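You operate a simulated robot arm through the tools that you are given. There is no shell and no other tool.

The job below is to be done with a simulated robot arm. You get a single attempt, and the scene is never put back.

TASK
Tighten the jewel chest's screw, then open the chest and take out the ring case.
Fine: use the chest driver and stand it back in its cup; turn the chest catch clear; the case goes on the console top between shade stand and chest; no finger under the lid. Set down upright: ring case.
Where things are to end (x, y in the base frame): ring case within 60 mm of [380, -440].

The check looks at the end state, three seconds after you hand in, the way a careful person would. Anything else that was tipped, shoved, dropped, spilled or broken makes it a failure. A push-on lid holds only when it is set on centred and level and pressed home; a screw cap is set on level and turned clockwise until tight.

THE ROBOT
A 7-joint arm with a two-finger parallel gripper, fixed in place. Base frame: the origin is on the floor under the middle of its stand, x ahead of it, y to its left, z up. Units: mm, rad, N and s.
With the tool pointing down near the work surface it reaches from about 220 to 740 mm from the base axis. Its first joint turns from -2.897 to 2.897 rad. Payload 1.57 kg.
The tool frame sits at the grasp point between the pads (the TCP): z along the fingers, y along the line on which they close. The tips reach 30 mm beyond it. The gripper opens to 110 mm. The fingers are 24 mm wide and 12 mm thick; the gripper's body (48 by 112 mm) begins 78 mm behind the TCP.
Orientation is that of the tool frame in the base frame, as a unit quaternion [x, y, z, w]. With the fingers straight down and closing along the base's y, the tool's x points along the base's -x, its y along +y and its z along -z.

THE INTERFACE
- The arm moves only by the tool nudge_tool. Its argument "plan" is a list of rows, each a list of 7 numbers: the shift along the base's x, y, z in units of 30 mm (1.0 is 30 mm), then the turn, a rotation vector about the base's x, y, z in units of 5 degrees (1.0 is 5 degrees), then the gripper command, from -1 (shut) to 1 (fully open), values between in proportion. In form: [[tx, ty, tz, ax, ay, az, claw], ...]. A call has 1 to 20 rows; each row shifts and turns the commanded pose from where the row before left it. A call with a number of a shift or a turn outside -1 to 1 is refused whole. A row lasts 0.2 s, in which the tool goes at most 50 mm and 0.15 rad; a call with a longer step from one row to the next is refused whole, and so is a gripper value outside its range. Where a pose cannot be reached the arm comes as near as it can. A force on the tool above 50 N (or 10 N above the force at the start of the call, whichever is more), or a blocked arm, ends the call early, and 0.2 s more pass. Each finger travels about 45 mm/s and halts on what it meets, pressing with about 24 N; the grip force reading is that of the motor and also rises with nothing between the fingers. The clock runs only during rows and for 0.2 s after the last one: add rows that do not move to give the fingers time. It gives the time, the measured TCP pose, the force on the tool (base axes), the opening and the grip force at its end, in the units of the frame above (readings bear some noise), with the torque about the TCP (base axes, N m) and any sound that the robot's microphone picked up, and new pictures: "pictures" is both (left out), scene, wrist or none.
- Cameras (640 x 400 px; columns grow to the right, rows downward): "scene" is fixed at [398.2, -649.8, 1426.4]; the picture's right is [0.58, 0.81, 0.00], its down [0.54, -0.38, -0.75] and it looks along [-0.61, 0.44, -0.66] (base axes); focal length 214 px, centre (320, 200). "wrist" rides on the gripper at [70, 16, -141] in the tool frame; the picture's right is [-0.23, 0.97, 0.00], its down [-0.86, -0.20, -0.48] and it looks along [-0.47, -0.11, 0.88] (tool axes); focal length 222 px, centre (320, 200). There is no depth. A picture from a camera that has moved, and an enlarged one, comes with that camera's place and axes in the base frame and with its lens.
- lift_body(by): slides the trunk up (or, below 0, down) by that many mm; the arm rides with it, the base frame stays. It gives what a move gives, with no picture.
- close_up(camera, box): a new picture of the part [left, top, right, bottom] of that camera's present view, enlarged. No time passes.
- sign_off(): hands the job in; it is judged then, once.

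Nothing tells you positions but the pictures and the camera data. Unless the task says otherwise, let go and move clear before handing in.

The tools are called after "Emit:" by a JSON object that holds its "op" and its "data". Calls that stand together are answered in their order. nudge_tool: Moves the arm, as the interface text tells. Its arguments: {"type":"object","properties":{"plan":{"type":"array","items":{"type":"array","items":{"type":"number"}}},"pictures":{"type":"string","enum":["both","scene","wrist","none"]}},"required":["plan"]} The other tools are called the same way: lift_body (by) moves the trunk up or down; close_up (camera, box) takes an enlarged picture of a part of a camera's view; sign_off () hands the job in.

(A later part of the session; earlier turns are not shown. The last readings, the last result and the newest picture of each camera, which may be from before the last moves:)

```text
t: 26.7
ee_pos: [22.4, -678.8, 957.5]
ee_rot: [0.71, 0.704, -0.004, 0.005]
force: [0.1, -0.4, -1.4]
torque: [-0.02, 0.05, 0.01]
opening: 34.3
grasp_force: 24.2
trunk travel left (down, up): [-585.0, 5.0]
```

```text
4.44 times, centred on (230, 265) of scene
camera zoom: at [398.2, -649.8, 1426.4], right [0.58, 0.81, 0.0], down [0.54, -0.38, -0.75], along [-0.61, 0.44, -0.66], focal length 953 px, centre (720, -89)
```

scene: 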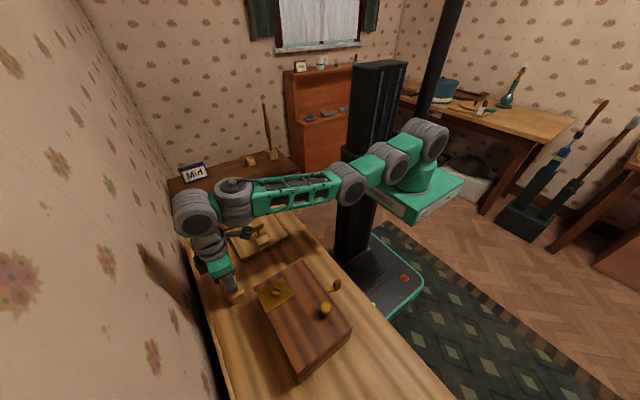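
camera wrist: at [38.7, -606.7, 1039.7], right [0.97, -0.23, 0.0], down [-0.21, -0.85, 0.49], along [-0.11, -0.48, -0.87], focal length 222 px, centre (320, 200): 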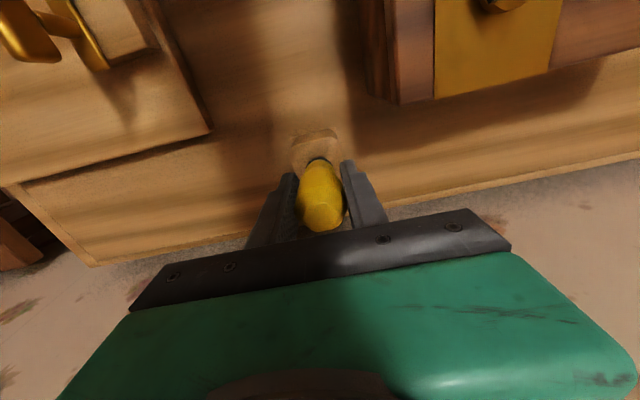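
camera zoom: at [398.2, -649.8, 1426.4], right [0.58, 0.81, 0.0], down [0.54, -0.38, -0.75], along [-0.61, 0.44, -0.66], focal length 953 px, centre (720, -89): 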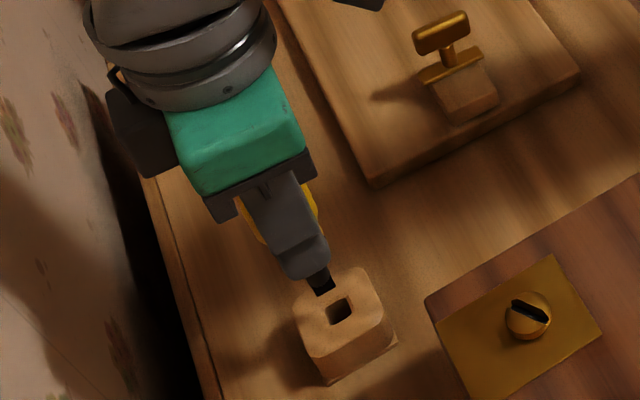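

The hole in the cup is square and the blade looks thin. I'll raise clear and carry the driver over toward the screw, then look closely at the blade's direction.

Emit:
{"op": "nudge_tool", "data": {"plan": [[0, 0.5, 0.8, 0, 0, 0, -1], [0, 0.5, 0.8, 0, 0, 0, -1], [0, 0.5, 0.8, 0, 0, 0, -1], [0.6, 0.4, 0, 0, 0, 0, -1], [0.6, 0.4, 0, 0, 0, 0, -1], [0.6, 0.4, 0, 0, 0, 0, -1], [0.6, 0.3, 0, 0, 0, 0, -1], [0.6, 0, 0, 0, 0, 0, -1], [0.6, 0, 0, 0, 0, 0, -1], [0, 0, 0, 0, 0, 0, -1]]}}

Emit:
{"op": "close_up", "data": {"camera": "wrist", "box": [250, 90, 390, 190]}}

Emit:
{"op": "close_up", "data": {"camera": "scene", "box": [230, 210, 330, 310]}}

```text
t: 28.9
ee_pos: [129.6, -667.3, 1039.2]
ee_rot: [0.709, 0.705, -0.004, 0.005]
force: [0.1, -1.2, -1.8]
torque: [-0.02, -0.01, 0.01]
opening: 34.1
grasp_force: 24.4
out of reach, approached as far as the arm can: row 1, 2, 3, 4, 5, 6, 7
trunk travel left (down, up): [-585.0, 5.0]
camera wrist: at [145.4, -595.1, 1181.1], right [0.97, -0.23, 0.0], down [-0.21, -0.85, 0.49], along [-0.11, -0.48, -0.87], focal length 222 px, centre (320, 200)
```

scene: 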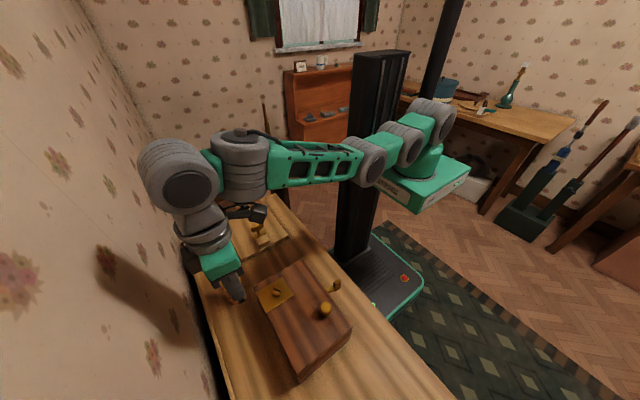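
wrist: 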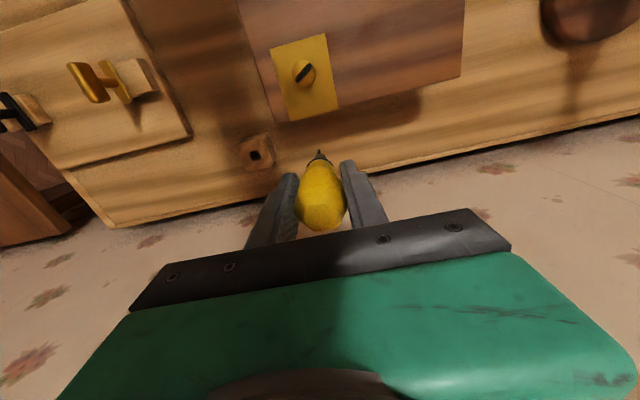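

```text
4.00 times, centred on (320, 140) of wrist
camera zoom: at [145.4, -595.1, 1181.1], right [0.97, -0.23, 0.0], down [-0.21, -0.85, 0.49], along [-0.11, -0.48, -0.87], focal length 888 px, centre (320, 440)
```

zoom: 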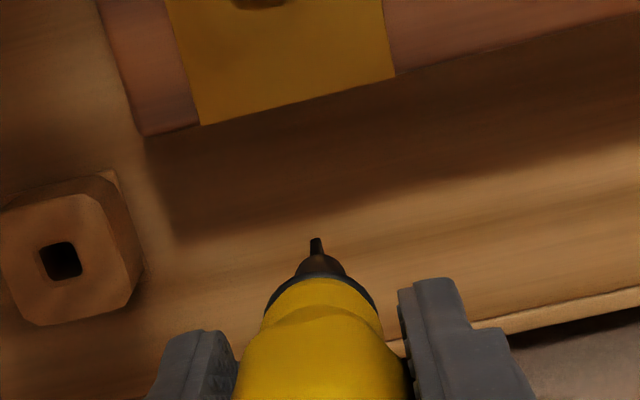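

```text
4.00 times, centred on (280, 260) of scene
camera zoom: at [398.2, -649.8, 1426.4], right [0.58, 0.81, 0.0], down [0.54, -0.38, -0.75], along [-0.61, 0.44, -0.66], focal length 858 px, centre (480, -40)
```

zoom: 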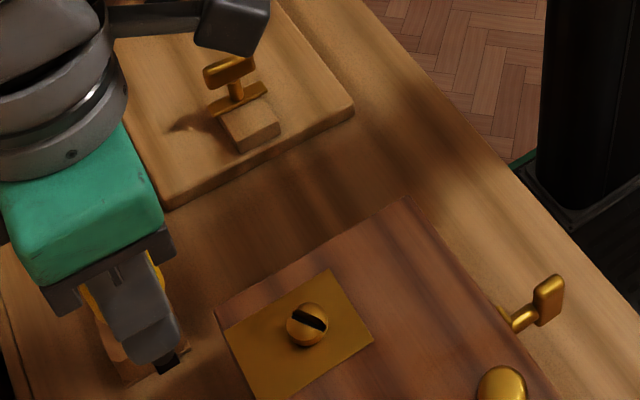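

Emit:
{"op": "close_up", "data": {"camera": "wrist", "box": [300, 140, 340, 170]}}

Emit:
{"op": "close_up", "data": {"camera": "scene", "box": [255, 285, 285, 310]}}

Emit:
{"op": "close_up", "data": {"camera": "wrist", "box": [290, 50, 330, 90]}}

```text
13.33 times, centred on (320, 155) of wrist
camera zoom: at [145.4, -595.1, 1181.1], right [0.97, -0.23, 0.0], down [-0.21, -0.85, 0.49], along [-0.11, -0.48, -0.87], focal length 2962 px, centre (320, 800)
```

zoom: 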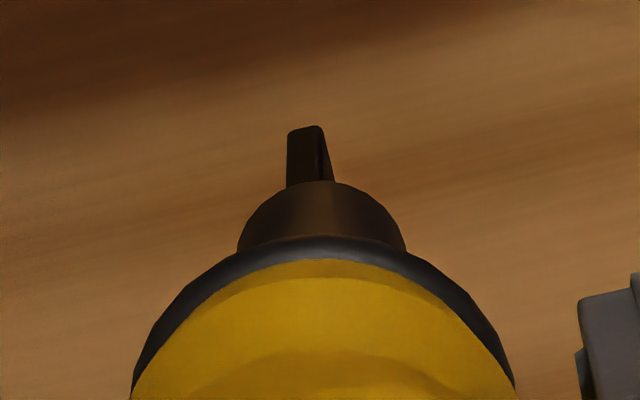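

```text
16.00 times, centred on (270, 298) of scene
camera zoom: at [398.2, -649.8, 1426.4], right [0.58, 0.81, 0.0], down [0.54, -0.38, -0.75], along [-0.61, 0.44, -0.66], focal length 3432 px, centre (1120, -1360)
```

zoom: 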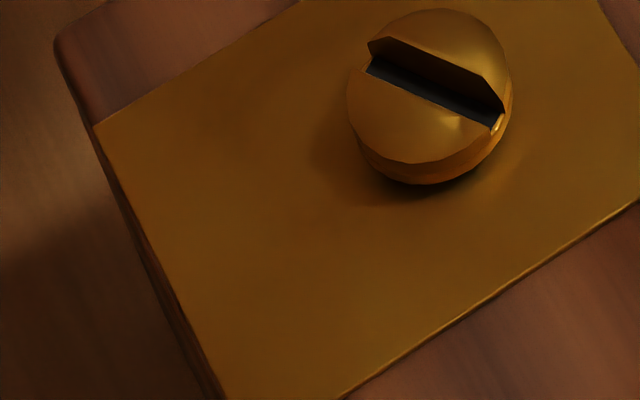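

```text
10.00 times, centred on (310, 70) of wrist
camera zoom: at [145.4, -595.1, 1181.1], right [0.97, -0.23, 0.0], down [-0.21, -0.85, 0.49], along [-0.11, -0.48, -0.87], focal length 2221 px, centre (420, 1500)
```

zoom: 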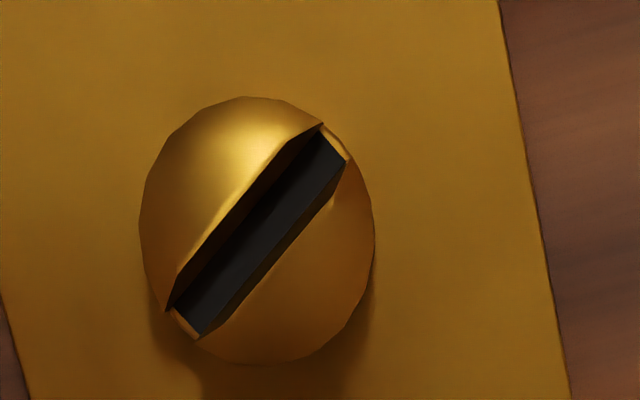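

The blade is thin and lies roughly along the tool's x (about 86° in the base frame), while the slot lies at about 31°. To leave the most room for turning clockwise, I'll move over the screw and wind the wrist counter-clockwise by about 125° first.

Emit:
{"op": "nudge_tool", "data": {"plan": [[0, 0.6, 0, 0, 0, 0, -1], [0, 0.6, 0, 0, 0, 0, -1], [0, 0.6, 0, 0, 0, 0, -1], [0, 0.6, 0, 0, 0, 0, -1], [0, 0.15, 0, 0, 0, 0, -1], [0, 0, 0, 0, 0, 0, -1]], "pictures": "none"}}

Emit:
{"op": "nudge_tool", "data": {"plan": [[0, 0, 0, 0, 0, 1, -1], [0, 0, 0, 0, 0, 1, -1], [0, 0, 0, 0, 0, 1, -1], [0, 0, 0, 0, 0, 1, -1], [0, 0, 0, 0, 0, 1, -1], [0, 0, 0, 0, 0, 1, -1], [0, 0, 0, 0, 0, 1, -1], [0, 0, 0, 0, 0, 1, -1], [0, 0, 0, 0, 0, 1, -1], [0, 0, 0, 0, 0, 1, -1], [0, 0, 0, 0, 0, 1, -1], [0, 0, 0, 0, 0, 1, -1], [0, 0, 0, 0, 0, 1, -1], [0, 0, 0, 0, 0, 1, -1], [0, 0, 0, 0, 0, 1, -1], [0, 0, 0, 0, 0, 1, -1], [0, 0, 0, 0, 0, 1, -1], [0, 0, 0, 0, 0, 0, -1]]}}

```text
t: 30.3
ee_pos: [127.7, -589.4, 1038.3]
ee_rot: [0.709, 0.705, -0.004, 0.005]
force: [0.0, -0.9, -1.3]
torque: [0.01, -0.02, -0.02]
opening: 34.2
grasp_force: 24.0
out of reach, approached as far as the arm can: row 1, 2
trunk travel left (down, up): [-585.0, 5.0]
```

```text
t: 34.1
ee_pos: [127.1, -588.9, 1040.4]
ee_rot: [0.046, 0.999, 0.001, 0.006]
force: [-0.1, 0.6, -0.5]
torque: [0.03, 0.07, 0.0]
opening: 34.0
grasp_force: 24.1
trunk travel left (down, up): [-585.0, 5.0]
camera wrist: at [58.8, -566.5, 1182.4], right [0.32, 0.95, 0.01], down [0.83, -0.28, 0.49], along [0.47, -0.15, -0.87], focal length 222 px, centre (320, 200)
```

scene: 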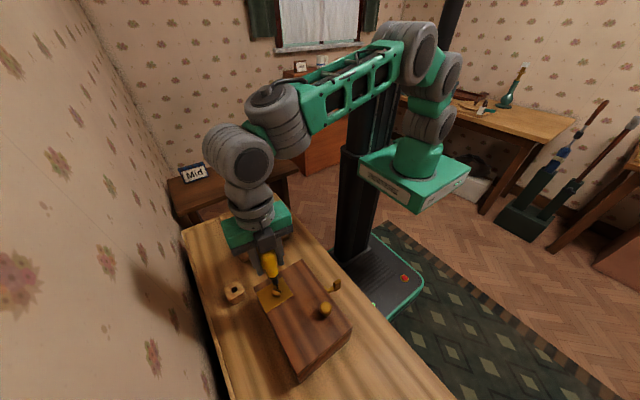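
wrist: 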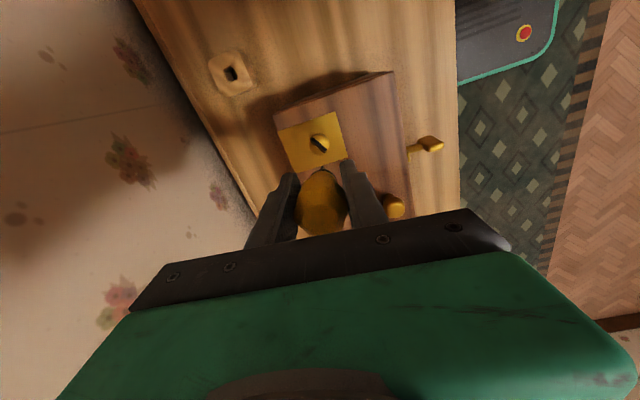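

Emit:
{"op": "close_up", "data": {"camera": "scene", "box": [240, 235, 310, 310]}}

Emit:
{"op": "close_up", "data": {"camera": "wrist", "box": [270, 110, 370, 200]}}

```text
5.33 times, centred on (275, 272) of scene
camera zoom: at [398.2, -649.8, 1426.4], right [0.58, 0.81, 0.0], down [0.54, -0.38, -0.75], along [-0.61, 0.44, -0.66], focal length 1144 px, centre (560, -187)
```

zoom: 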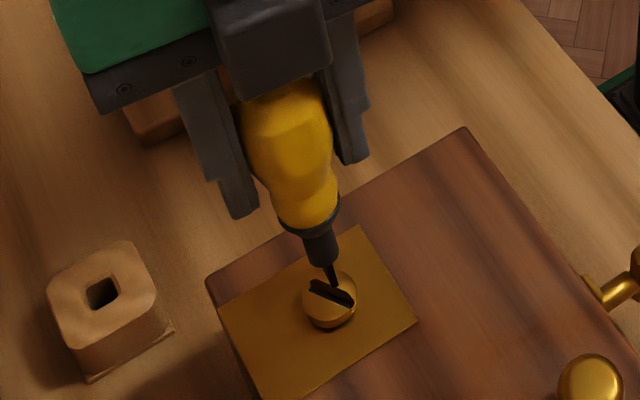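

```text
4.44 times, centred on (320, 155) of wrist
camera zoom: at [58.8, -566.5, 1182.4], right [0.32, 0.95, 0.01], down [0.83, -0.28, 0.49], along [0.47, -0.15, -0.87], focal length 987 px, centre (320, 400)
```

zoom: 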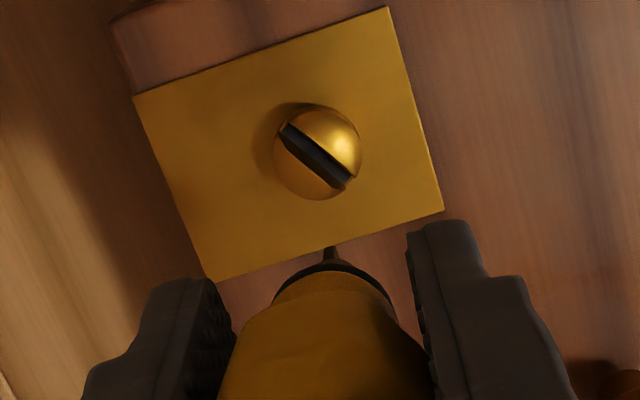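

The driver has pivoted about 11° in the grip (its tip is near (146, -591, 942)). I'll look at the blade closely, then tilt the tool to bring the driver back to vertical.

Emit:
{"op": "close_up", "data": {"camera": "scene", "box": [262, 275, 294, 300]}}

Emit:
{"op": "close_up", "data": {"camera": "wrist", "box": [300, 120, 350, 185]}}

```text
16.00 times, centred on (278, 288) of scene
camera zoom: at [398.2, -649.8, 1426.4], right [0.58, 0.81, 0.0], down [0.54, -0.38, -0.75], along [-0.61, 0.44, -0.66], focal length 3432 px, centre (992, -1200)
```

zoom: 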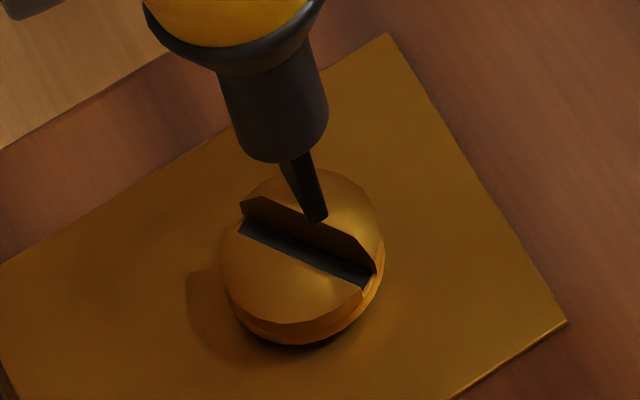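

```text
6.15 times, centred on (325, 152) of wrist
camera zoom: at [58.8, -566.5, 1182.4], right [0.32, 0.95, 0.01], down [0.83, -0.28, 0.49], along [0.47, -0.15, -0.87], focal length 1367 px, centre (289, 492)
```

zoom: 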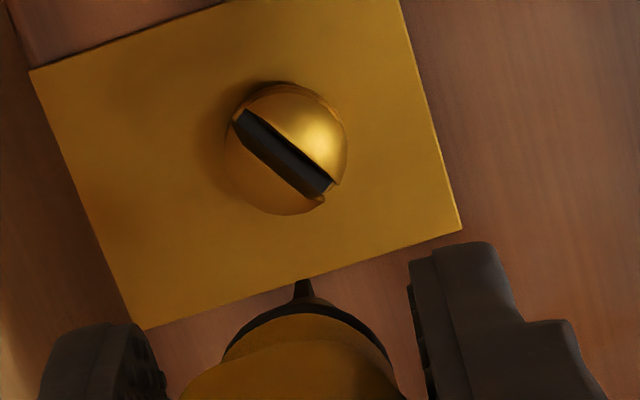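

Emit:
{"op": "close_up", "data": {"camera": "scene", "box": [274, 281, 284, 289]}}

Emit:
{"op": "close_up", "data": {"camera": "wrist", "box": [316, 161, 330, 171]}}

```text
16.00 times, centred on (279, 285) of scene
camera zoom: at [398.2, -649.8, 1426.4], right [0.58, 0.81, 0.0], down [0.54, -0.38, -0.75], along [-0.61, 0.44, -0.66], focal length 3432 px, centre (976, -1160)
```

zoom: 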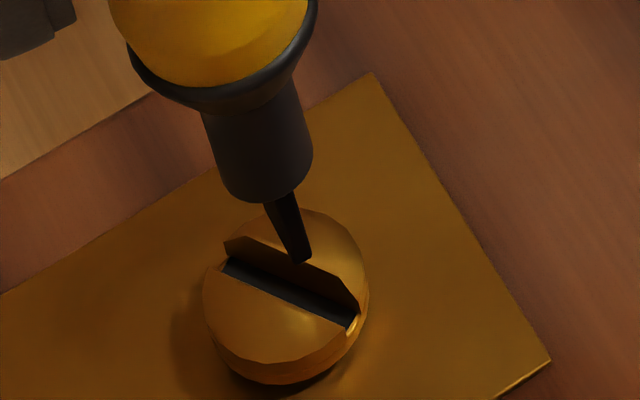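

```text
16.00 times, centred on (323, 166) of wrist
camera zoom: at [58.8, -566.5, 1182.4], right [0.32, 0.95, 0.01], down [0.83, -0.28, 0.49], along [0.47, -0.15, -0.87], focal length 3554 px, centre (272, 744)
```

zoom: 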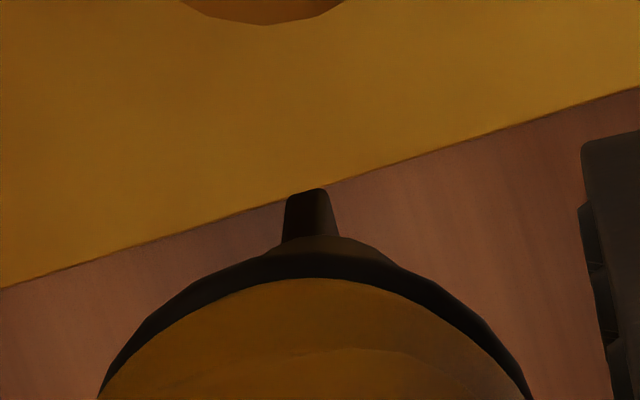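

I'll tilt the tool so that the driver stands vertical, and turn a further 25°, then look at the blade again.

Emit:
{"op": "nudge_tool", "data": {"plan": [[0, 0, 0, 0.05, 0.56, 0, -1], [0, 0, 0, 0.05, 0.56, 0, -1], [0, 0, 0, 0.05, 0.56, 0, -1], [0, 0, 0, 0.05, 0.56, 0, -1], [0, 0, 0, 0, 0, 0.7, -1], [0, 0, 0, 0, 0, 0.7, -1], [0, 0, 0, 0, 0, 0.7, -1], [0, 0, 0, 0, 0, 0.7, -1], [0, 0, 0, 0, 0, 0.7, -1], [0, 0, 0, 0, 0, 0.7, -1], [0, 0, 0, 0, 0, 0.7, -1], [0, 0, 0, 0, 0, 0, -1]]}}

Emit:
{"op": "close_up", "data": {"camera": "scene", "box": [260, 270, 292, 295]}}

Emit:
{"op": "close_up", "data": {"camera": "wrist", "box": [300, 130, 350, 185]}}

```text
t: 36.7
ee_pos: [127.4, -589.6, 1040.0]
ee_rot: [-0.165, 0.982, -0.014, -0.089]
force: [0.2, -0.1, -1.0]
torque: [0.03, 0.0, 0.01]
opening: 34.3
grasp_force: 23.9
trunk travel left (down, up): [-585.0, 5.0]
camera wrist: at [83.0, -587.6, 1193.2], right [-0.11, 0.99, -0.04], down [0.94, 0.12, 0.31], along [0.32, 0.0, -0.95], focal length 222 px, centre (320, 200)
```

scene: 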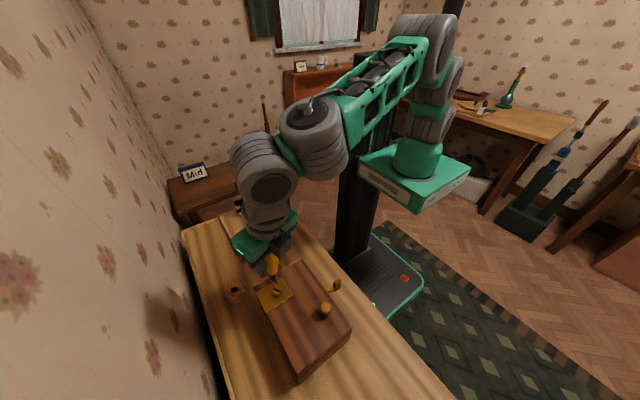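
wrist: 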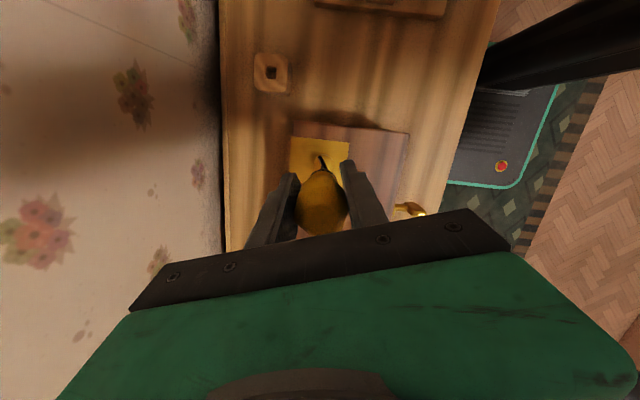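

```text
16.00 times, centred on (276, 282) of scene
camera zoom: at [398.2, -649.8, 1426.4], right [0.58, 0.81, 0.0], down [0.54, -0.38, -0.75], along [-0.61, 0.44, -0.66], focal length 3432 px, centre (1024, -1120)
```

zoom: 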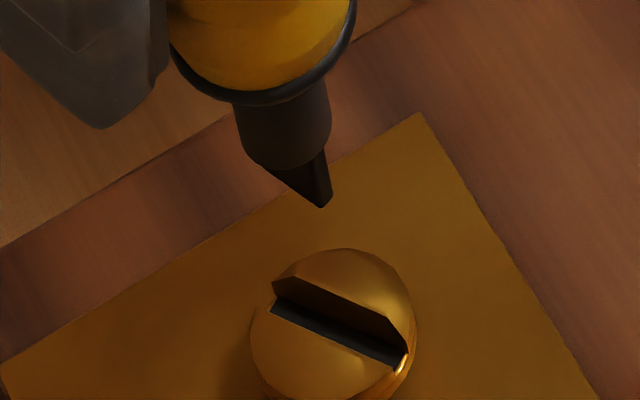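

```text
7.27 times, centred on (325, 158) of wrist
camera zoom: at [83.0, -587.6, 1193.2], right [-0.11, 0.99, -0.04], down [0.94, 0.12, 0.31], along [0.32, 0.0, -0.95], focal length 1615 px, centre (284, 509)
```

zoom: 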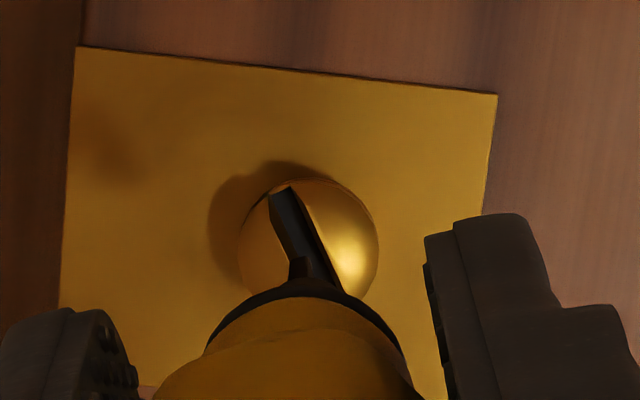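

The blade is a flat about 10 mm wide, now at roughly 17°, and the driver stands vertical with the tip near (126, -589, 940). I'll turn it another 14° to match the slot, shift 3.4 mm in x and come down to just above the screw.

Emit:
{"op": "nudge_tool", "data": {"plan": [[0.11, 0, 0, 0, 0, 0.7, -1], [0, 0, 0, 0, 0, 0.7, -1], [0, 0, 0, 0, 0, 0.7, -1], [0, 0, 0, 0, 0, 0.7, -1], [0, 0, -0.3, 0, 0, 0, -1], [0, 0, -0.3, 0, 0, 0, -1], [0, 0, -0.2, 0, 0, 0, -1], [0, 0, 0, 0, 0, 0, -1]]}}

Emit:
{"op": "close_up", "data": {"camera": "scene", "box": [260, 275, 292, 300]}}

Emit:
{"op": "close_up", "data": {"camera": "wrist", "box": [300, 130, 350, 185]}}

```text
t: 38.5
ee_pos: [131.9, -588.1, 1015.4]
ee_rot: [-0.283, 0.955, -0.025, -0.088]
force: [0.2, -0.3, -1.3]
torque: [0.03, 0.0, 0.0]
opening: 34.1
grasp_force: 24.2
trunk travel left (down, up): [-585.0, 5.0]
camera wrist: at [86.8, -598.8, 1169.0], right [-0.34, 0.94, -0.04], down [0.89, 0.34, 0.31], along [0.31, 0.07, -0.95], focal length 222 px, centre (320, 200)
```

scene: 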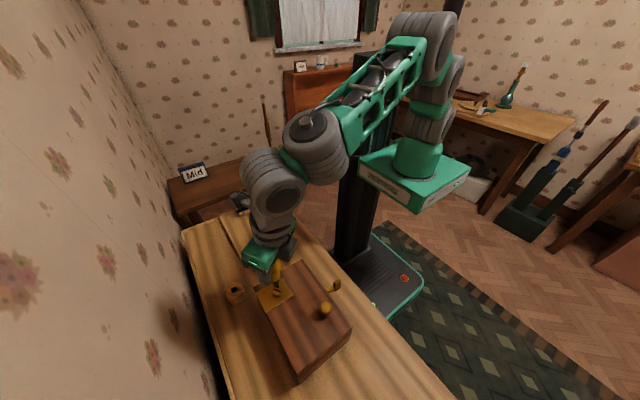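
wrist: 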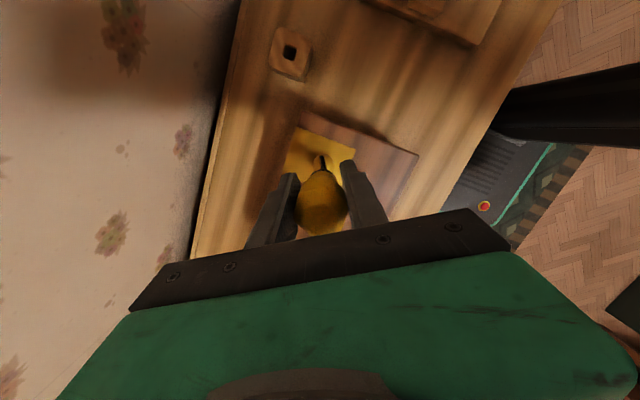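

```text
16.00 times, centred on (276, 288) of scene
camera zoom: at [398.2, -649.8, 1426.4], right [0.58, 0.81, 0.0], down [0.54, -0.38, -0.75], along [-0.61, 0.44, -0.66], focal length 3432 px, centre (1024, -1200)
```

zoom: 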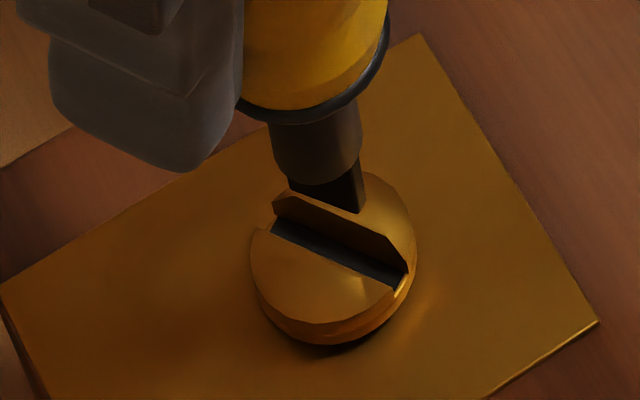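

```text
7.27 times, centred on (325, 158) of wrist
camera zoom: at [86.8, -598.8, 1169.0], right [-0.34, 0.94, -0.04], down [0.89, 0.34, 0.31], along [0.31, 0.07, -0.95], focal length 1615 px, centre (284, 509)
```

zoom: 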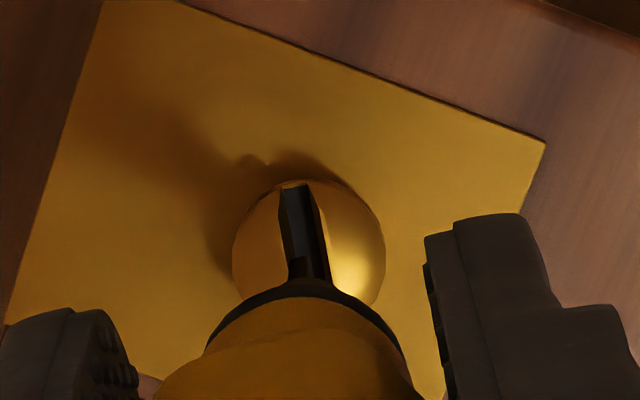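

The blade is parallel to the slot and right above it. I'll descend gently.

Emit:
{"op": "nudge_tool", "data": {"plan": [[0, 0, -0.1, 0, 0, 0, -1], [0, 0, -0.1, 0, 0, 0, -1], [0, 0, -0.1, 0, 0, 0, -1], [0, 0, -0.07, 0, 0, 0, -1], [0, 0, 0, 0, 0, 0, -1]], "pictures": "none"}}

Emit:
{"op": "close_up", "data": {"camera": "scene", "box": [260, 275, 292, 300]}}

Emit:
{"op": "close_up", "data": {"camera": "wrist", "box": [300, 130, 350, 185]}}

```text
t: 39.7
ee_pos: [132.3, -587.8, 1004.9]
ee_rot: [-0.284, 0.955, -0.026, -0.088]
force: [0.4, 0.9, -0.8]
torque: [0.04, 0.02, -0.01]
opening: 33.8
grasp_force: 24.3
trunk travel left (down, up): [-585.0, 5.0]
```

```text
16.00 times, centred on (276, 288) of scene
camera zoom: at [398.2, -649.8, 1426.4], right [0.58, 0.81, 0.0], down [0.54, -0.38, -0.75], along [-0.61, 0.44, -0.66], focal length 3432 px, centre (1024, -1200)
```

zoom: 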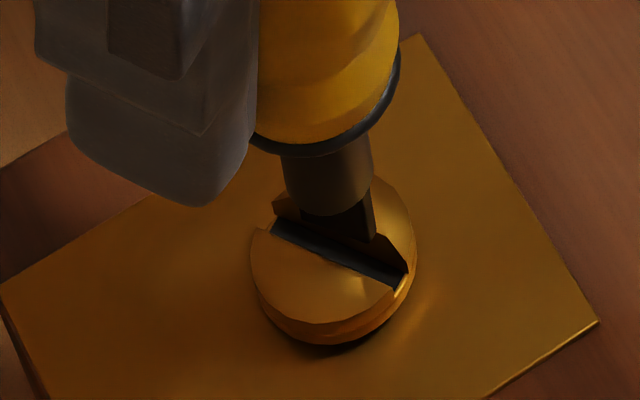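

```text
7.27 times, centred on (325, 158) of wrist
camera zoom: at [86.5, -598.2, 1158.6], right [-0.34, 0.94, -0.04], down [0.89, 0.34, 0.31], along [0.31, 0.07, -0.95], focal length 1615 px, centre (284, 509)
```

zoom: 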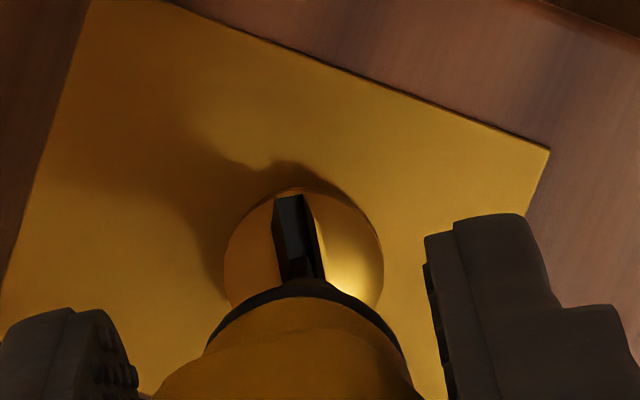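

Emit:
{"op": "close_up", "data": {"camera": "wrist", "box": [310, 150, 340, 172]}}

Emit:
{"op": "close_up", "data": {"camera": "scene", "box": [266, 282, 290, 298]}}

```text
16.00 times, centred on (325, 161) of wrist
camera zoom: at [86.5, -598.2, 1158.6], right [-0.34, 0.94, -0.04], down [0.89, 0.34, 0.31], along [0.31, 0.07, -0.95], focal length 3554 px, centre (240, 824)
```

zoom: 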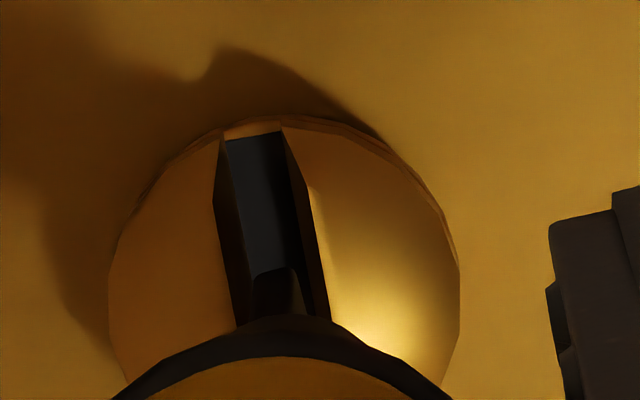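

```text
16.00 times, centred on (278, 290) of scene
camera zoom: at [398.2, -649.8, 1426.4], right [0.58, 0.81, 0.0], down [0.54, -0.38, -0.75], along [-0.61, 0.44, -0.66], focal length 3432 px, centre (992, -1240)
```

zoom: 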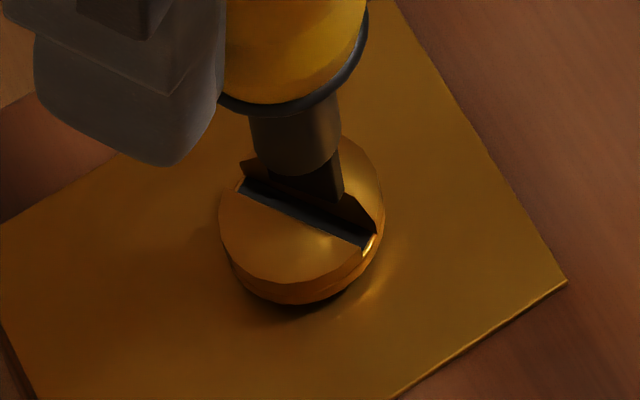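

The blade lies inside the slot opening. I'll keep going down gently until it seats.

Emit:
{"op": "nudge_tool", "data": {"plan": [[0, 0, -0.05, 0, 0, 0, -1], [0, 0, -0.05, 0, 0, 0, -1], [0, 0, -0.05, 0, 0, 0, -1], [0, 0, -0.05, 0, 0, 0, -1], [0, 0, 0, 0, 0, 0, -1]], "pictures": "none"}}

Emit:
{"op": "close_up", "data": {"camera": "scene", "box": [260, 275, 292, 300]}}

Emit:
{"op": "close_up", "data": {"camera": "wrist", "box": [310, 150, 340, 172]}}

```text
t: 40.9
ee_pos: [131.9, -588.7, 998.5]
ee_rot: [-0.284, 0.955, -0.026, -0.088]
force: [-0.2, 0.2, -1.1]
torque: [0.0, -0.02, 0.01]
opening: 34.1
grasp_force: 24.4
trunk travel left (down, up): [-585.0, 5.0]
```

```text
16.00 times, centred on (276, 288) of scene
camera zoom: at [398.2, -649.8, 1426.4], right [0.58, 0.81, 0.0], down [0.54, -0.38, -0.75], along [-0.61, 0.44, -0.66], focal length 3432 px, centre (1024, -1200)
```

zoom: 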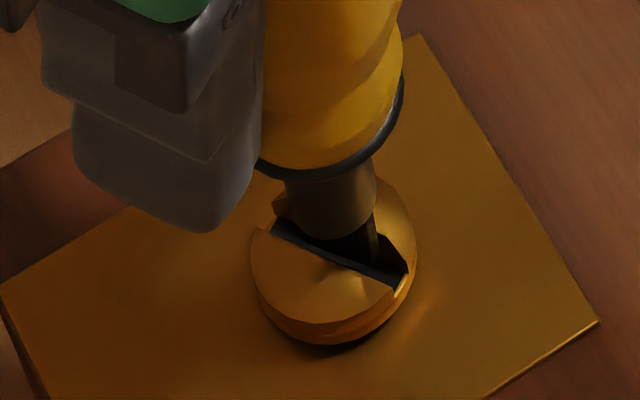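

```text
16.00 times, centred on (325, 161) of wrist
camera zoom: at [87.0, -598.7, 1152.7], right [-0.34, 0.94, -0.04], down [0.89, 0.34, 0.31], along [0.31, 0.07, -0.95], focal length 3554 px, centre (240, 824)
```

zoom: 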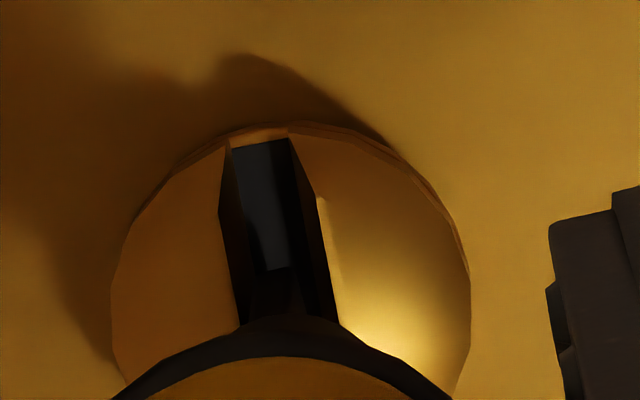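

Emit:
{"op": "nudge_tool", "data": {"plan": [[0, 0, -0.04, 0, 0, 0, -1], [0, 0, -0.04, 0, 0, 0, -1], [0, 0, -0.04, 0, 0, 0, -1], [0, 0, 0, 0, 0, 0, -1]], "pictures": "none"}}

Emit:
{"op": "close_up", "data": {"camera": "wrist", "box": [310, 150, 340, 172]}}

```text
t: 41.9
ee_pos: [131.2, -590.8, 996.2]
ee_rot: [-0.283, 0.955, -0.026, -0.088]
force: [0.4, -0.5, 0.0]
torque: [0.02, 0.01, 0.0]
opening: 34.4
grasp_force: 24.1
trunk travel left (down, up): [-585.0, 5.0]
```

```text
16.00 times, centred on (325, 161) of wrist
camera zoom: at [86.7, -599.0, 1149.4], right [-0.34, 0.94, -0.04], down [0.89, 0.34, 0.31], along [0.31, 0.07, -0.95], focal length 3554 px, centre (240, 824)
```

zoom: 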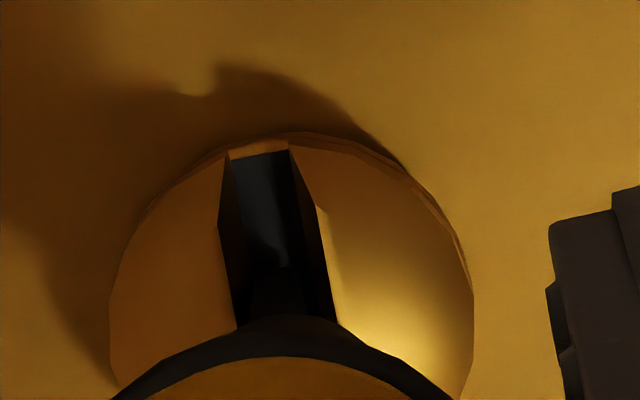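

Emit:
{"op": "nudge_tool", "data": {"plan": [[0, 0, -0.04, 0, 0, 0, -1], [0, 0, -0.04, 0, 0, 0, -1], [0, 0, 0, 0, 0, 0, -1]], "pictures": "none"}}

Emit:
{"op": "close_up", "data": {"camera": "scene", "box": [260, 275, 292, 300]}}

Emit:
{"op": "close_up", "data": {"camera": "wrist", "box": [310, 150, 340, 172]}}

```text
t: 42.7
ee_pos: [132.6, -589.0, 992.8]
ee_rot: [-0.283, 0.955, -0.026, -0.088]
force: [-0.3, 0.1, -1.6]
torque: [-0.01, -0.03, -0.02]
opening: 34.3
grasp_force: 23.9
trunk travel left (down, up): [-585.0, 5.0]
```

```text
16.00 times, centred on (276, 288) of scene
camera zoom: at [398.2, -649.8, 1426.4], right [0.58, 0.81, 0.0], down [0.54, -0.38, -0.75], along [-0.61, 0.44, -0.66], focal length 3432 px, centre (1024, -1200)
```

zoom: 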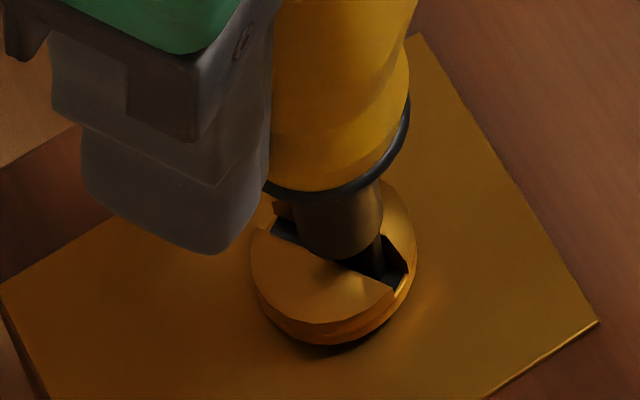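

```text
16.00 times, centred on (325, 161) of wrist
camera zoom: at [87.3, -598.7, 1146.6], right [-0.34, 0.94, -0.04], down [0.89, 0.34, 0.31], along [0.31, 0.07, -0.95], focal length 3554 px, centre (240, 824)
```

zoom: 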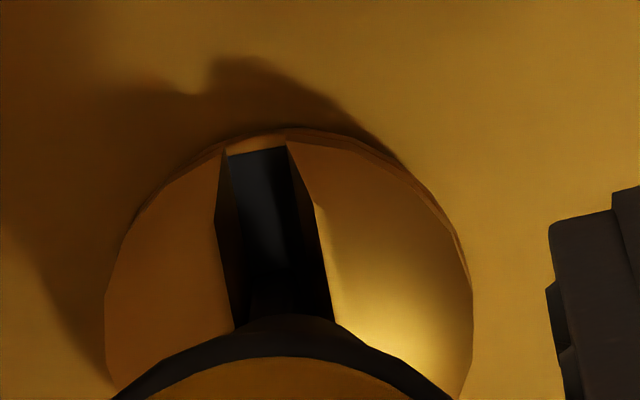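

Emit:
{"op": "nudge_tool", "data": {"plan": [[0, 0, -0.04, 0, 0, 0, -1], [0, 0, -0.04, 0, 0, 0, -1], [0, 0, 0, 0, 0, 0, -1]], "pictures": "none"}}

Emit:
{"op": "close_up", "data": {"camera": "scene", "box": [260, 275, 292, 300]}}

```text
t: 43.5
ee_pos: [131.3, -589.8, 992.8]
ee_rot: [-0.283, 0.955, -0.028, -0.088]
force: [-0.2, 1.1, 17.7]
torque: [0.26, 0.05, -0.03]
opening: 34.3
grasp_force: 24.1
trunk travel left (down, up): [-585.0, 5.0]
```

```text
16.00 times, centred on (276, 288) of scene
camera zoom: at [398.2, -649.8, 1426.4], right [0.58, 0.81, 0.0], down [0.54, -0.38, -0.75], along [-0.61, 0.44, -0.66], focal length 3432 px, centre (1024, -1200)
```

zoom: 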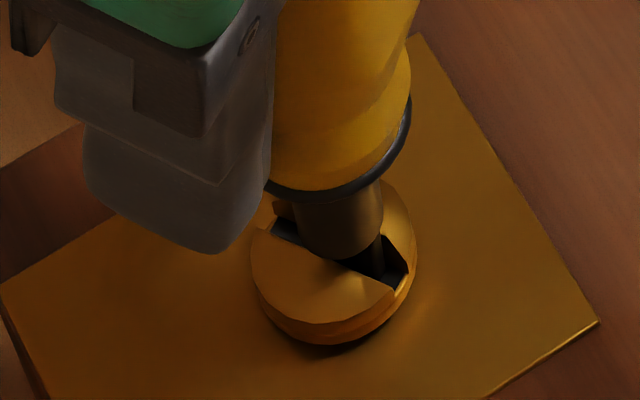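

The blade has seated (17 N upward at z≈993). Now I'll start turning clockwise.

Emit:
{"op": "nudge_tool", "data": {"plan": [[0, 0, 0, 0, 0, -0.6, -1], [0, 0, 0, 0, 0, -0.6, -1], [0, 0, 0, 0, 0, -0.6, -1], [0, 0, 0, 0, 0, -0.6, -1], [0, 0, 0, 0, 0, -0.6, -1], [0, 0, 0, 0, 0, -0.6, -1], [0, 0, 0, 0, 0, 0, -1]], "pictures": "none"}}

Emit:
{"op": "close_up", "data": {"camera": "scene", "box": [260, 275, 292, 300]}}

Emit:
{"op": "close_up", "data": {"camera": "wrist", "box": [300, 140, 350, 180]}}

```text
t: 45.1
ee_pos: [132.6, -588.5, 991.4]
ee_rot: [-0.13, 0.987, -0.012, -0.091]
force: [2.4, -5.3, 11.1]
torque: [-0.33, -0.24, -0.01]
opening: 34.2
grasp_force: 24.0
trunk travel left (down, up): [-585.0, 5.0]
```

```text
16.00 times, centred on (276, 288) of scene
camera zoom: at [398.2, -649.8, 1426.4], right [0.58, 0.81, 0.0], down [0.54, -0.38, -0.75], along [-0.61, 0.44, -0.66], focal length 3432 px, centre (1024, -1200)
```

zoom: 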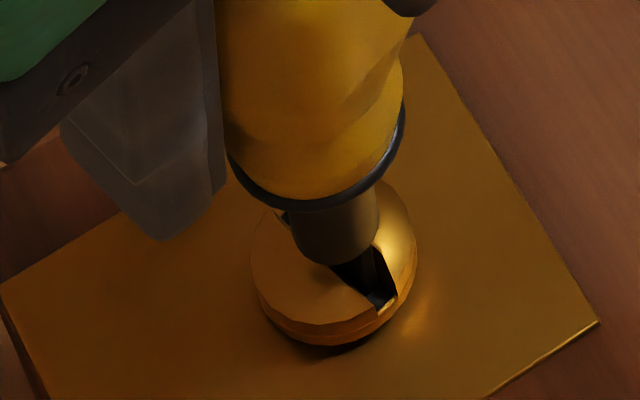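

```text
10.00 times, centred on (325, 160) of wrist
camera zoom: at [86.5, -584.3, 1144.3], right [-0.04, 1.0, -0.04], down [0.95, 0.05, 0.31], along [0.32, -0.03, -0.95], focal length 2221 px, centre (270, 600)
```

zoom: 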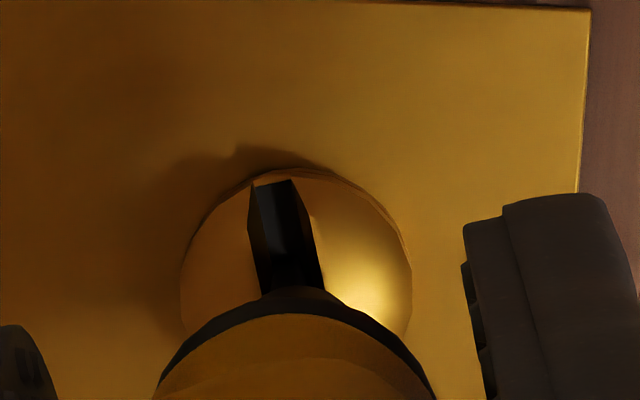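

The screw follows the driver. I'll keep turning clockwise with light downward pressure.

Emit:
{"op": "nudge_tool", "data": {"plan": [[0, 0, -0.01, 0, 0, -0.8, -1], [0, 0, -0.01, 0, 0, -0.8, -1], [0, 0, -0.01, 0, 0, -0.8, -1], [0, 0, -0.01, 0, 0, -0.8, -1], [0, 0, -0.01, 0, 0, -0.8, -1], [0, 0, -0.01, 0, 0, -0.8, -1], [0, 0, -0.01, 0, 0, -0.8, -1], [0, 0, -0.01, 0, 0, -0.8, -1], [0, 0, -0.01, 0, 0, -0.8, -1], [0, 0, -0.01, 0, 0, -0.8, -1], [0, 0, 0, 0, 0, 0, -1]], "pictures": "none"}}

Emit:
{"op": "close_up", "data": {"camera": "scene", "box": [260, 275, 292, 300]}}

Emit:
{"op": "close_up", "data": {"camera": "wrist", "box": [300, 140, 350, 180]}}

```text
t: 47.5
ee_pos: [132.0, -589.2, 988.3]
ee_rot: [0.215, 0.972, 0.02, -0.088]
force: [-0.7, -9.7, 17.0]
torque: [-0.45, 0.02, -0.01]
opening: 34.0
grasp_force: 24.0
trunk travel left (down, up): [-585.0, 5.0]
```

```text
16.00 times, centred on (276, 288) of scene
camera zoom: at [398.2, -649.8, 1426.4], right [0.58, 0.81, 0.0], down [0.54, -0.38, -0.75], along [-0.61, 0.44, -0.66], focal length 3432 px, centre (1024, -1200)
```

zoom: 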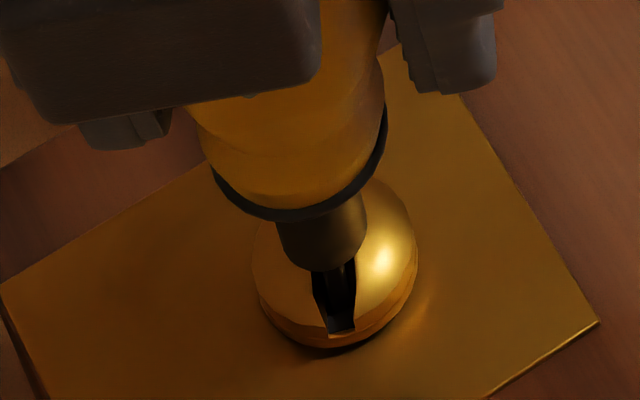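

```text
10.00 times, centred on (325, 160) of wrist
camera zoom: at [99.8, -555.7, 1141.5], right [0.61, 0.79, -0.04], down [0.76, -0.57, 0.32], along [0.23, -0.23, -0.95], focal length 2221 px, centre (270, 600)
```

zoom: 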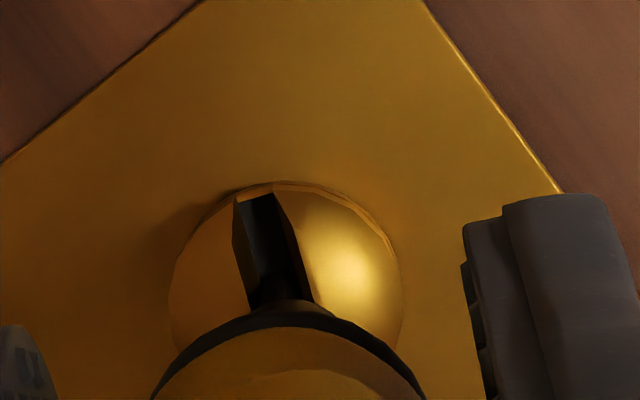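

Emit:
{"op": "nudge_tool", "data": {"plan": [[0, -0.03, 0, 0, 0, -0.8, -1], [0, 0, 0, 0, 0, -0.8, -1], [0, 0, -0.01, 0, 0, -0.8, -1], [0, 0, 0, 0, 0, -0.8, -1], [0, 0, -0.01, 0, 0, -0.8, -1], [0, 0, 0, 0, 0, -0.8, -1], [0, 0, -0.01, 0, 0, -0.8, -1], [0, 0, 0, 0, 0, -0.8, -1], [0, 0, -0.01, 0, 0, -0.8, -1], [0, 0, 0, 0, 0, -0.8, -1], [0, 0, 0, 0, 0, 0, -1]], "pictures": "none"}}

Emit:
{"op": "close_up", "data": {"camera": "scene", "box": [260, 275, 292, 300]}}

Emit:
{"op": "close_up", "data": {"camera": "wrist", "box": [300, 140, 350, 180]}}

```text
t: 49.9
ee_pos: [132.7, -590.0, 986.0]
ee_rot: [0.535, 0.84, 0.05, -0.077]
force: [-2.7, -3.0, 4.6]
torque: [-0.16, 0.21, -0.03]
opening: 33.7
grasp_force: 24.0
trunk travel left (down, up): [-585.0, 5.0]
```

```text
16.00 times, centred on (276, 288) of scene
camera zoom: at [398.2, -649.8, 1426.4], right [0.58, 0.81, 0.0], down [0.54, -0.38, -0.75], along [-0.61, 0.44, -0.66], focal length 3432 px, centre (1024, -1200)
```

zoom: 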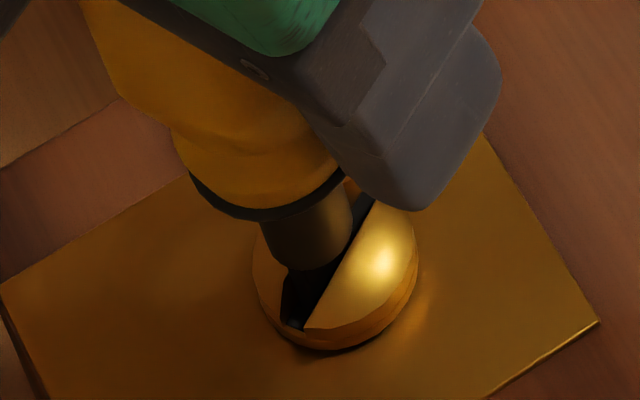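

```text
10.00 times, centred on (325, 160) of wrist
camera zoom: at [128.0, -544.3, 1139.7], right [0.98, 0.21, -0.04], down [0.21, -0.93, 0.31], along [0.03, -0.32, -0.95], focal length 2221 px, centre (270, 600)
```

zoom: 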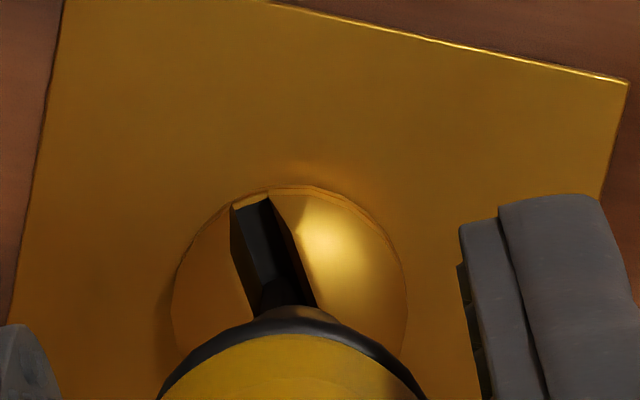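

The screw has turned about 100° so far. I'll check how the driver sits in the fingers before continuing.

Emit:
{"op": "close_up", "data": {"camera": "wrist", "box": [220, 120, 420, 260]}}

Emit:
{"op": "close_up", "data": {"camera": "scene", "box": [225, 230, 315, 305]}}

```text
2.86 times, centred on (320, 190) of wrist
camera zoom: at [128.0, -544.3, 1139.7], right [0.98, 0.21, -0.04], down [0.21, -0.93, 0.31], along [0.03, -0.32, -0.95], focal length 635 px, centre (320, 229)
```

zoom: 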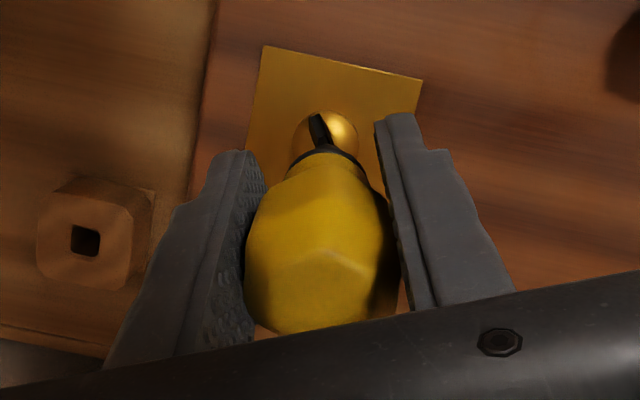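

```text
5.33 times, centred on (270, 268) of scene
camera zoom: at [398.2, -649.8, 1426.4], right [0.58, 0.81, 0.0], down [0.54, -0.38, -0.75], along [-0.61, 0.44, -0.66], focal length 1144 px, centre (587, -160)
```

zoom: 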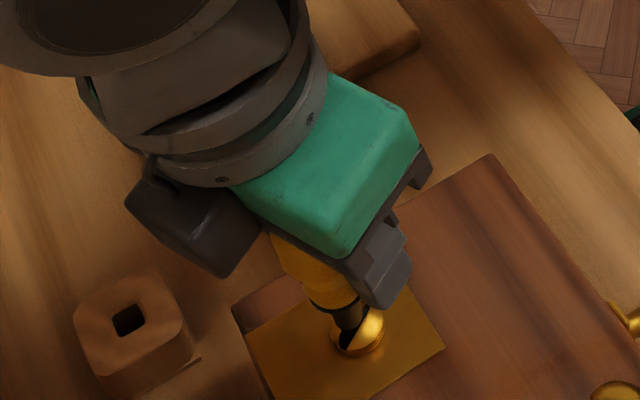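

The driver leans only about 3° and stays engaged. I'll go on turning clockwise.

Emit:
{"op": "nudge_tool", "data": {"plan": [[0, 0, -0.02, 0, 0, -0.8, -1], [0, 0, -0.01, 0, 0, -0.8, -1], [0, 0, 0, 0, 0, -0.8, -1], [0, 0, -0.01, 0, 0, -0.8, -1], [0, 0, 0, 0, 0, -0.8, -1], [0, 0, -0.01, 0, 0, -0.8, -1], [0, 0, 0, 0, 0, -0.8, -1], [0, 0, -0.01, 0, 0, -0.8, -1], [0, 0, 0, 0, 0, -0.8, -1], [0, 0, -0.01, 0, 0, -0.8, -1], [0, 0, 0, 0, 0, 0, -1]], "pictures": "none"}}

Emit:
{"op": "close_up", "data": {"camera": "scene", "box": [260, 275, 292, 300]}}

Emit:
{"op": "close_up", "data": {"camera": "wrist", "box": [220, 120, 420, 260]}}

```text
t: 52.3
ee_pos: [132.3, -591.9, 985.2]
ee_rot: [0.79, 0.607, 0.072, -0.054]
force: [-1.2, -2.2, 8.8]
torque: [-0.07, 0.3, 0.04]
opening: 31.8
grasp_force: 23.5
trunk travel left (down, up): [-585.0, 5.0]
```

```text
16.00 times, centred on (276, 288) of scene
camera zoom: at [398.2, -649.8, 1426.4], right [0.58, 0.81, 0.0], down [0.54, -0.38, -0.75], along [-0.61, 0.44, -0.66], focal length 3432 px, centre (1024, -1200)
```

zoom: 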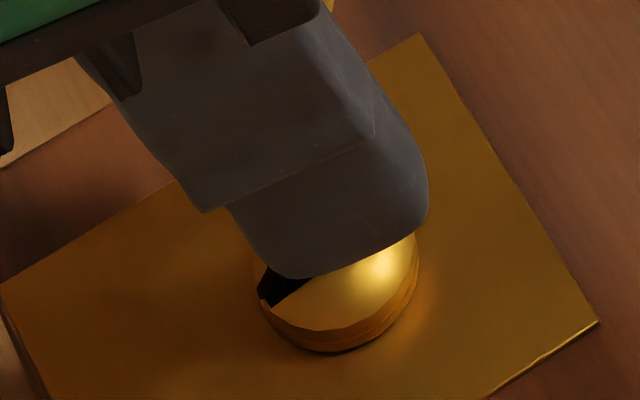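

```text
2.86 times, centred on (320, 190) of wrist
camera zoom: at [158.1, -552.7, 1138.1], right [0.88, -0.47, -0.04], down [-0.43, -0.84, 0.32], along [-0.18, -0.26, -0.95], focal length 635 px, centre (320, 229)
```

zoom: 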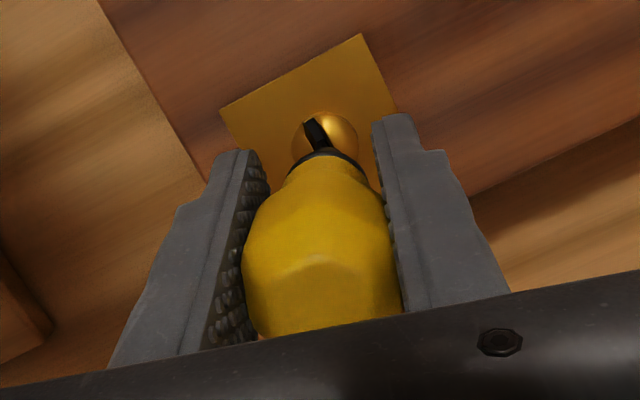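

Emit:
{"op": "close_up", "data": {"camera": "wrist", "box": [300, 140, 350, 180]}}

```text
10.00 times, centred on (325, 160) of wrist
camera zoom: at [158.1, -552.7, 1138.1], right [0.88, -0.47, -0.04], down [-0.43, -0.84, 0.32], along [-0.18, -0.26, -0.95], focal length 2221 px, centre (270, 600)
```

zoom: 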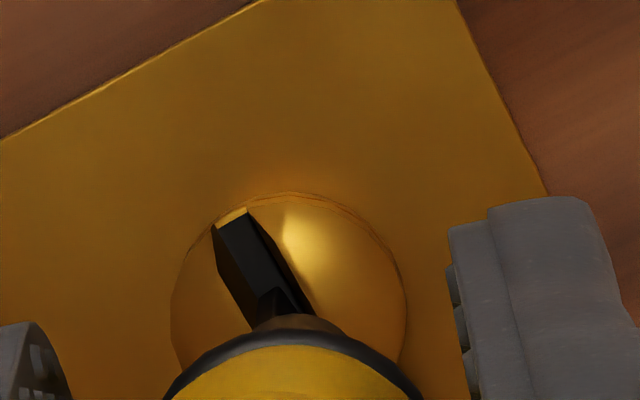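

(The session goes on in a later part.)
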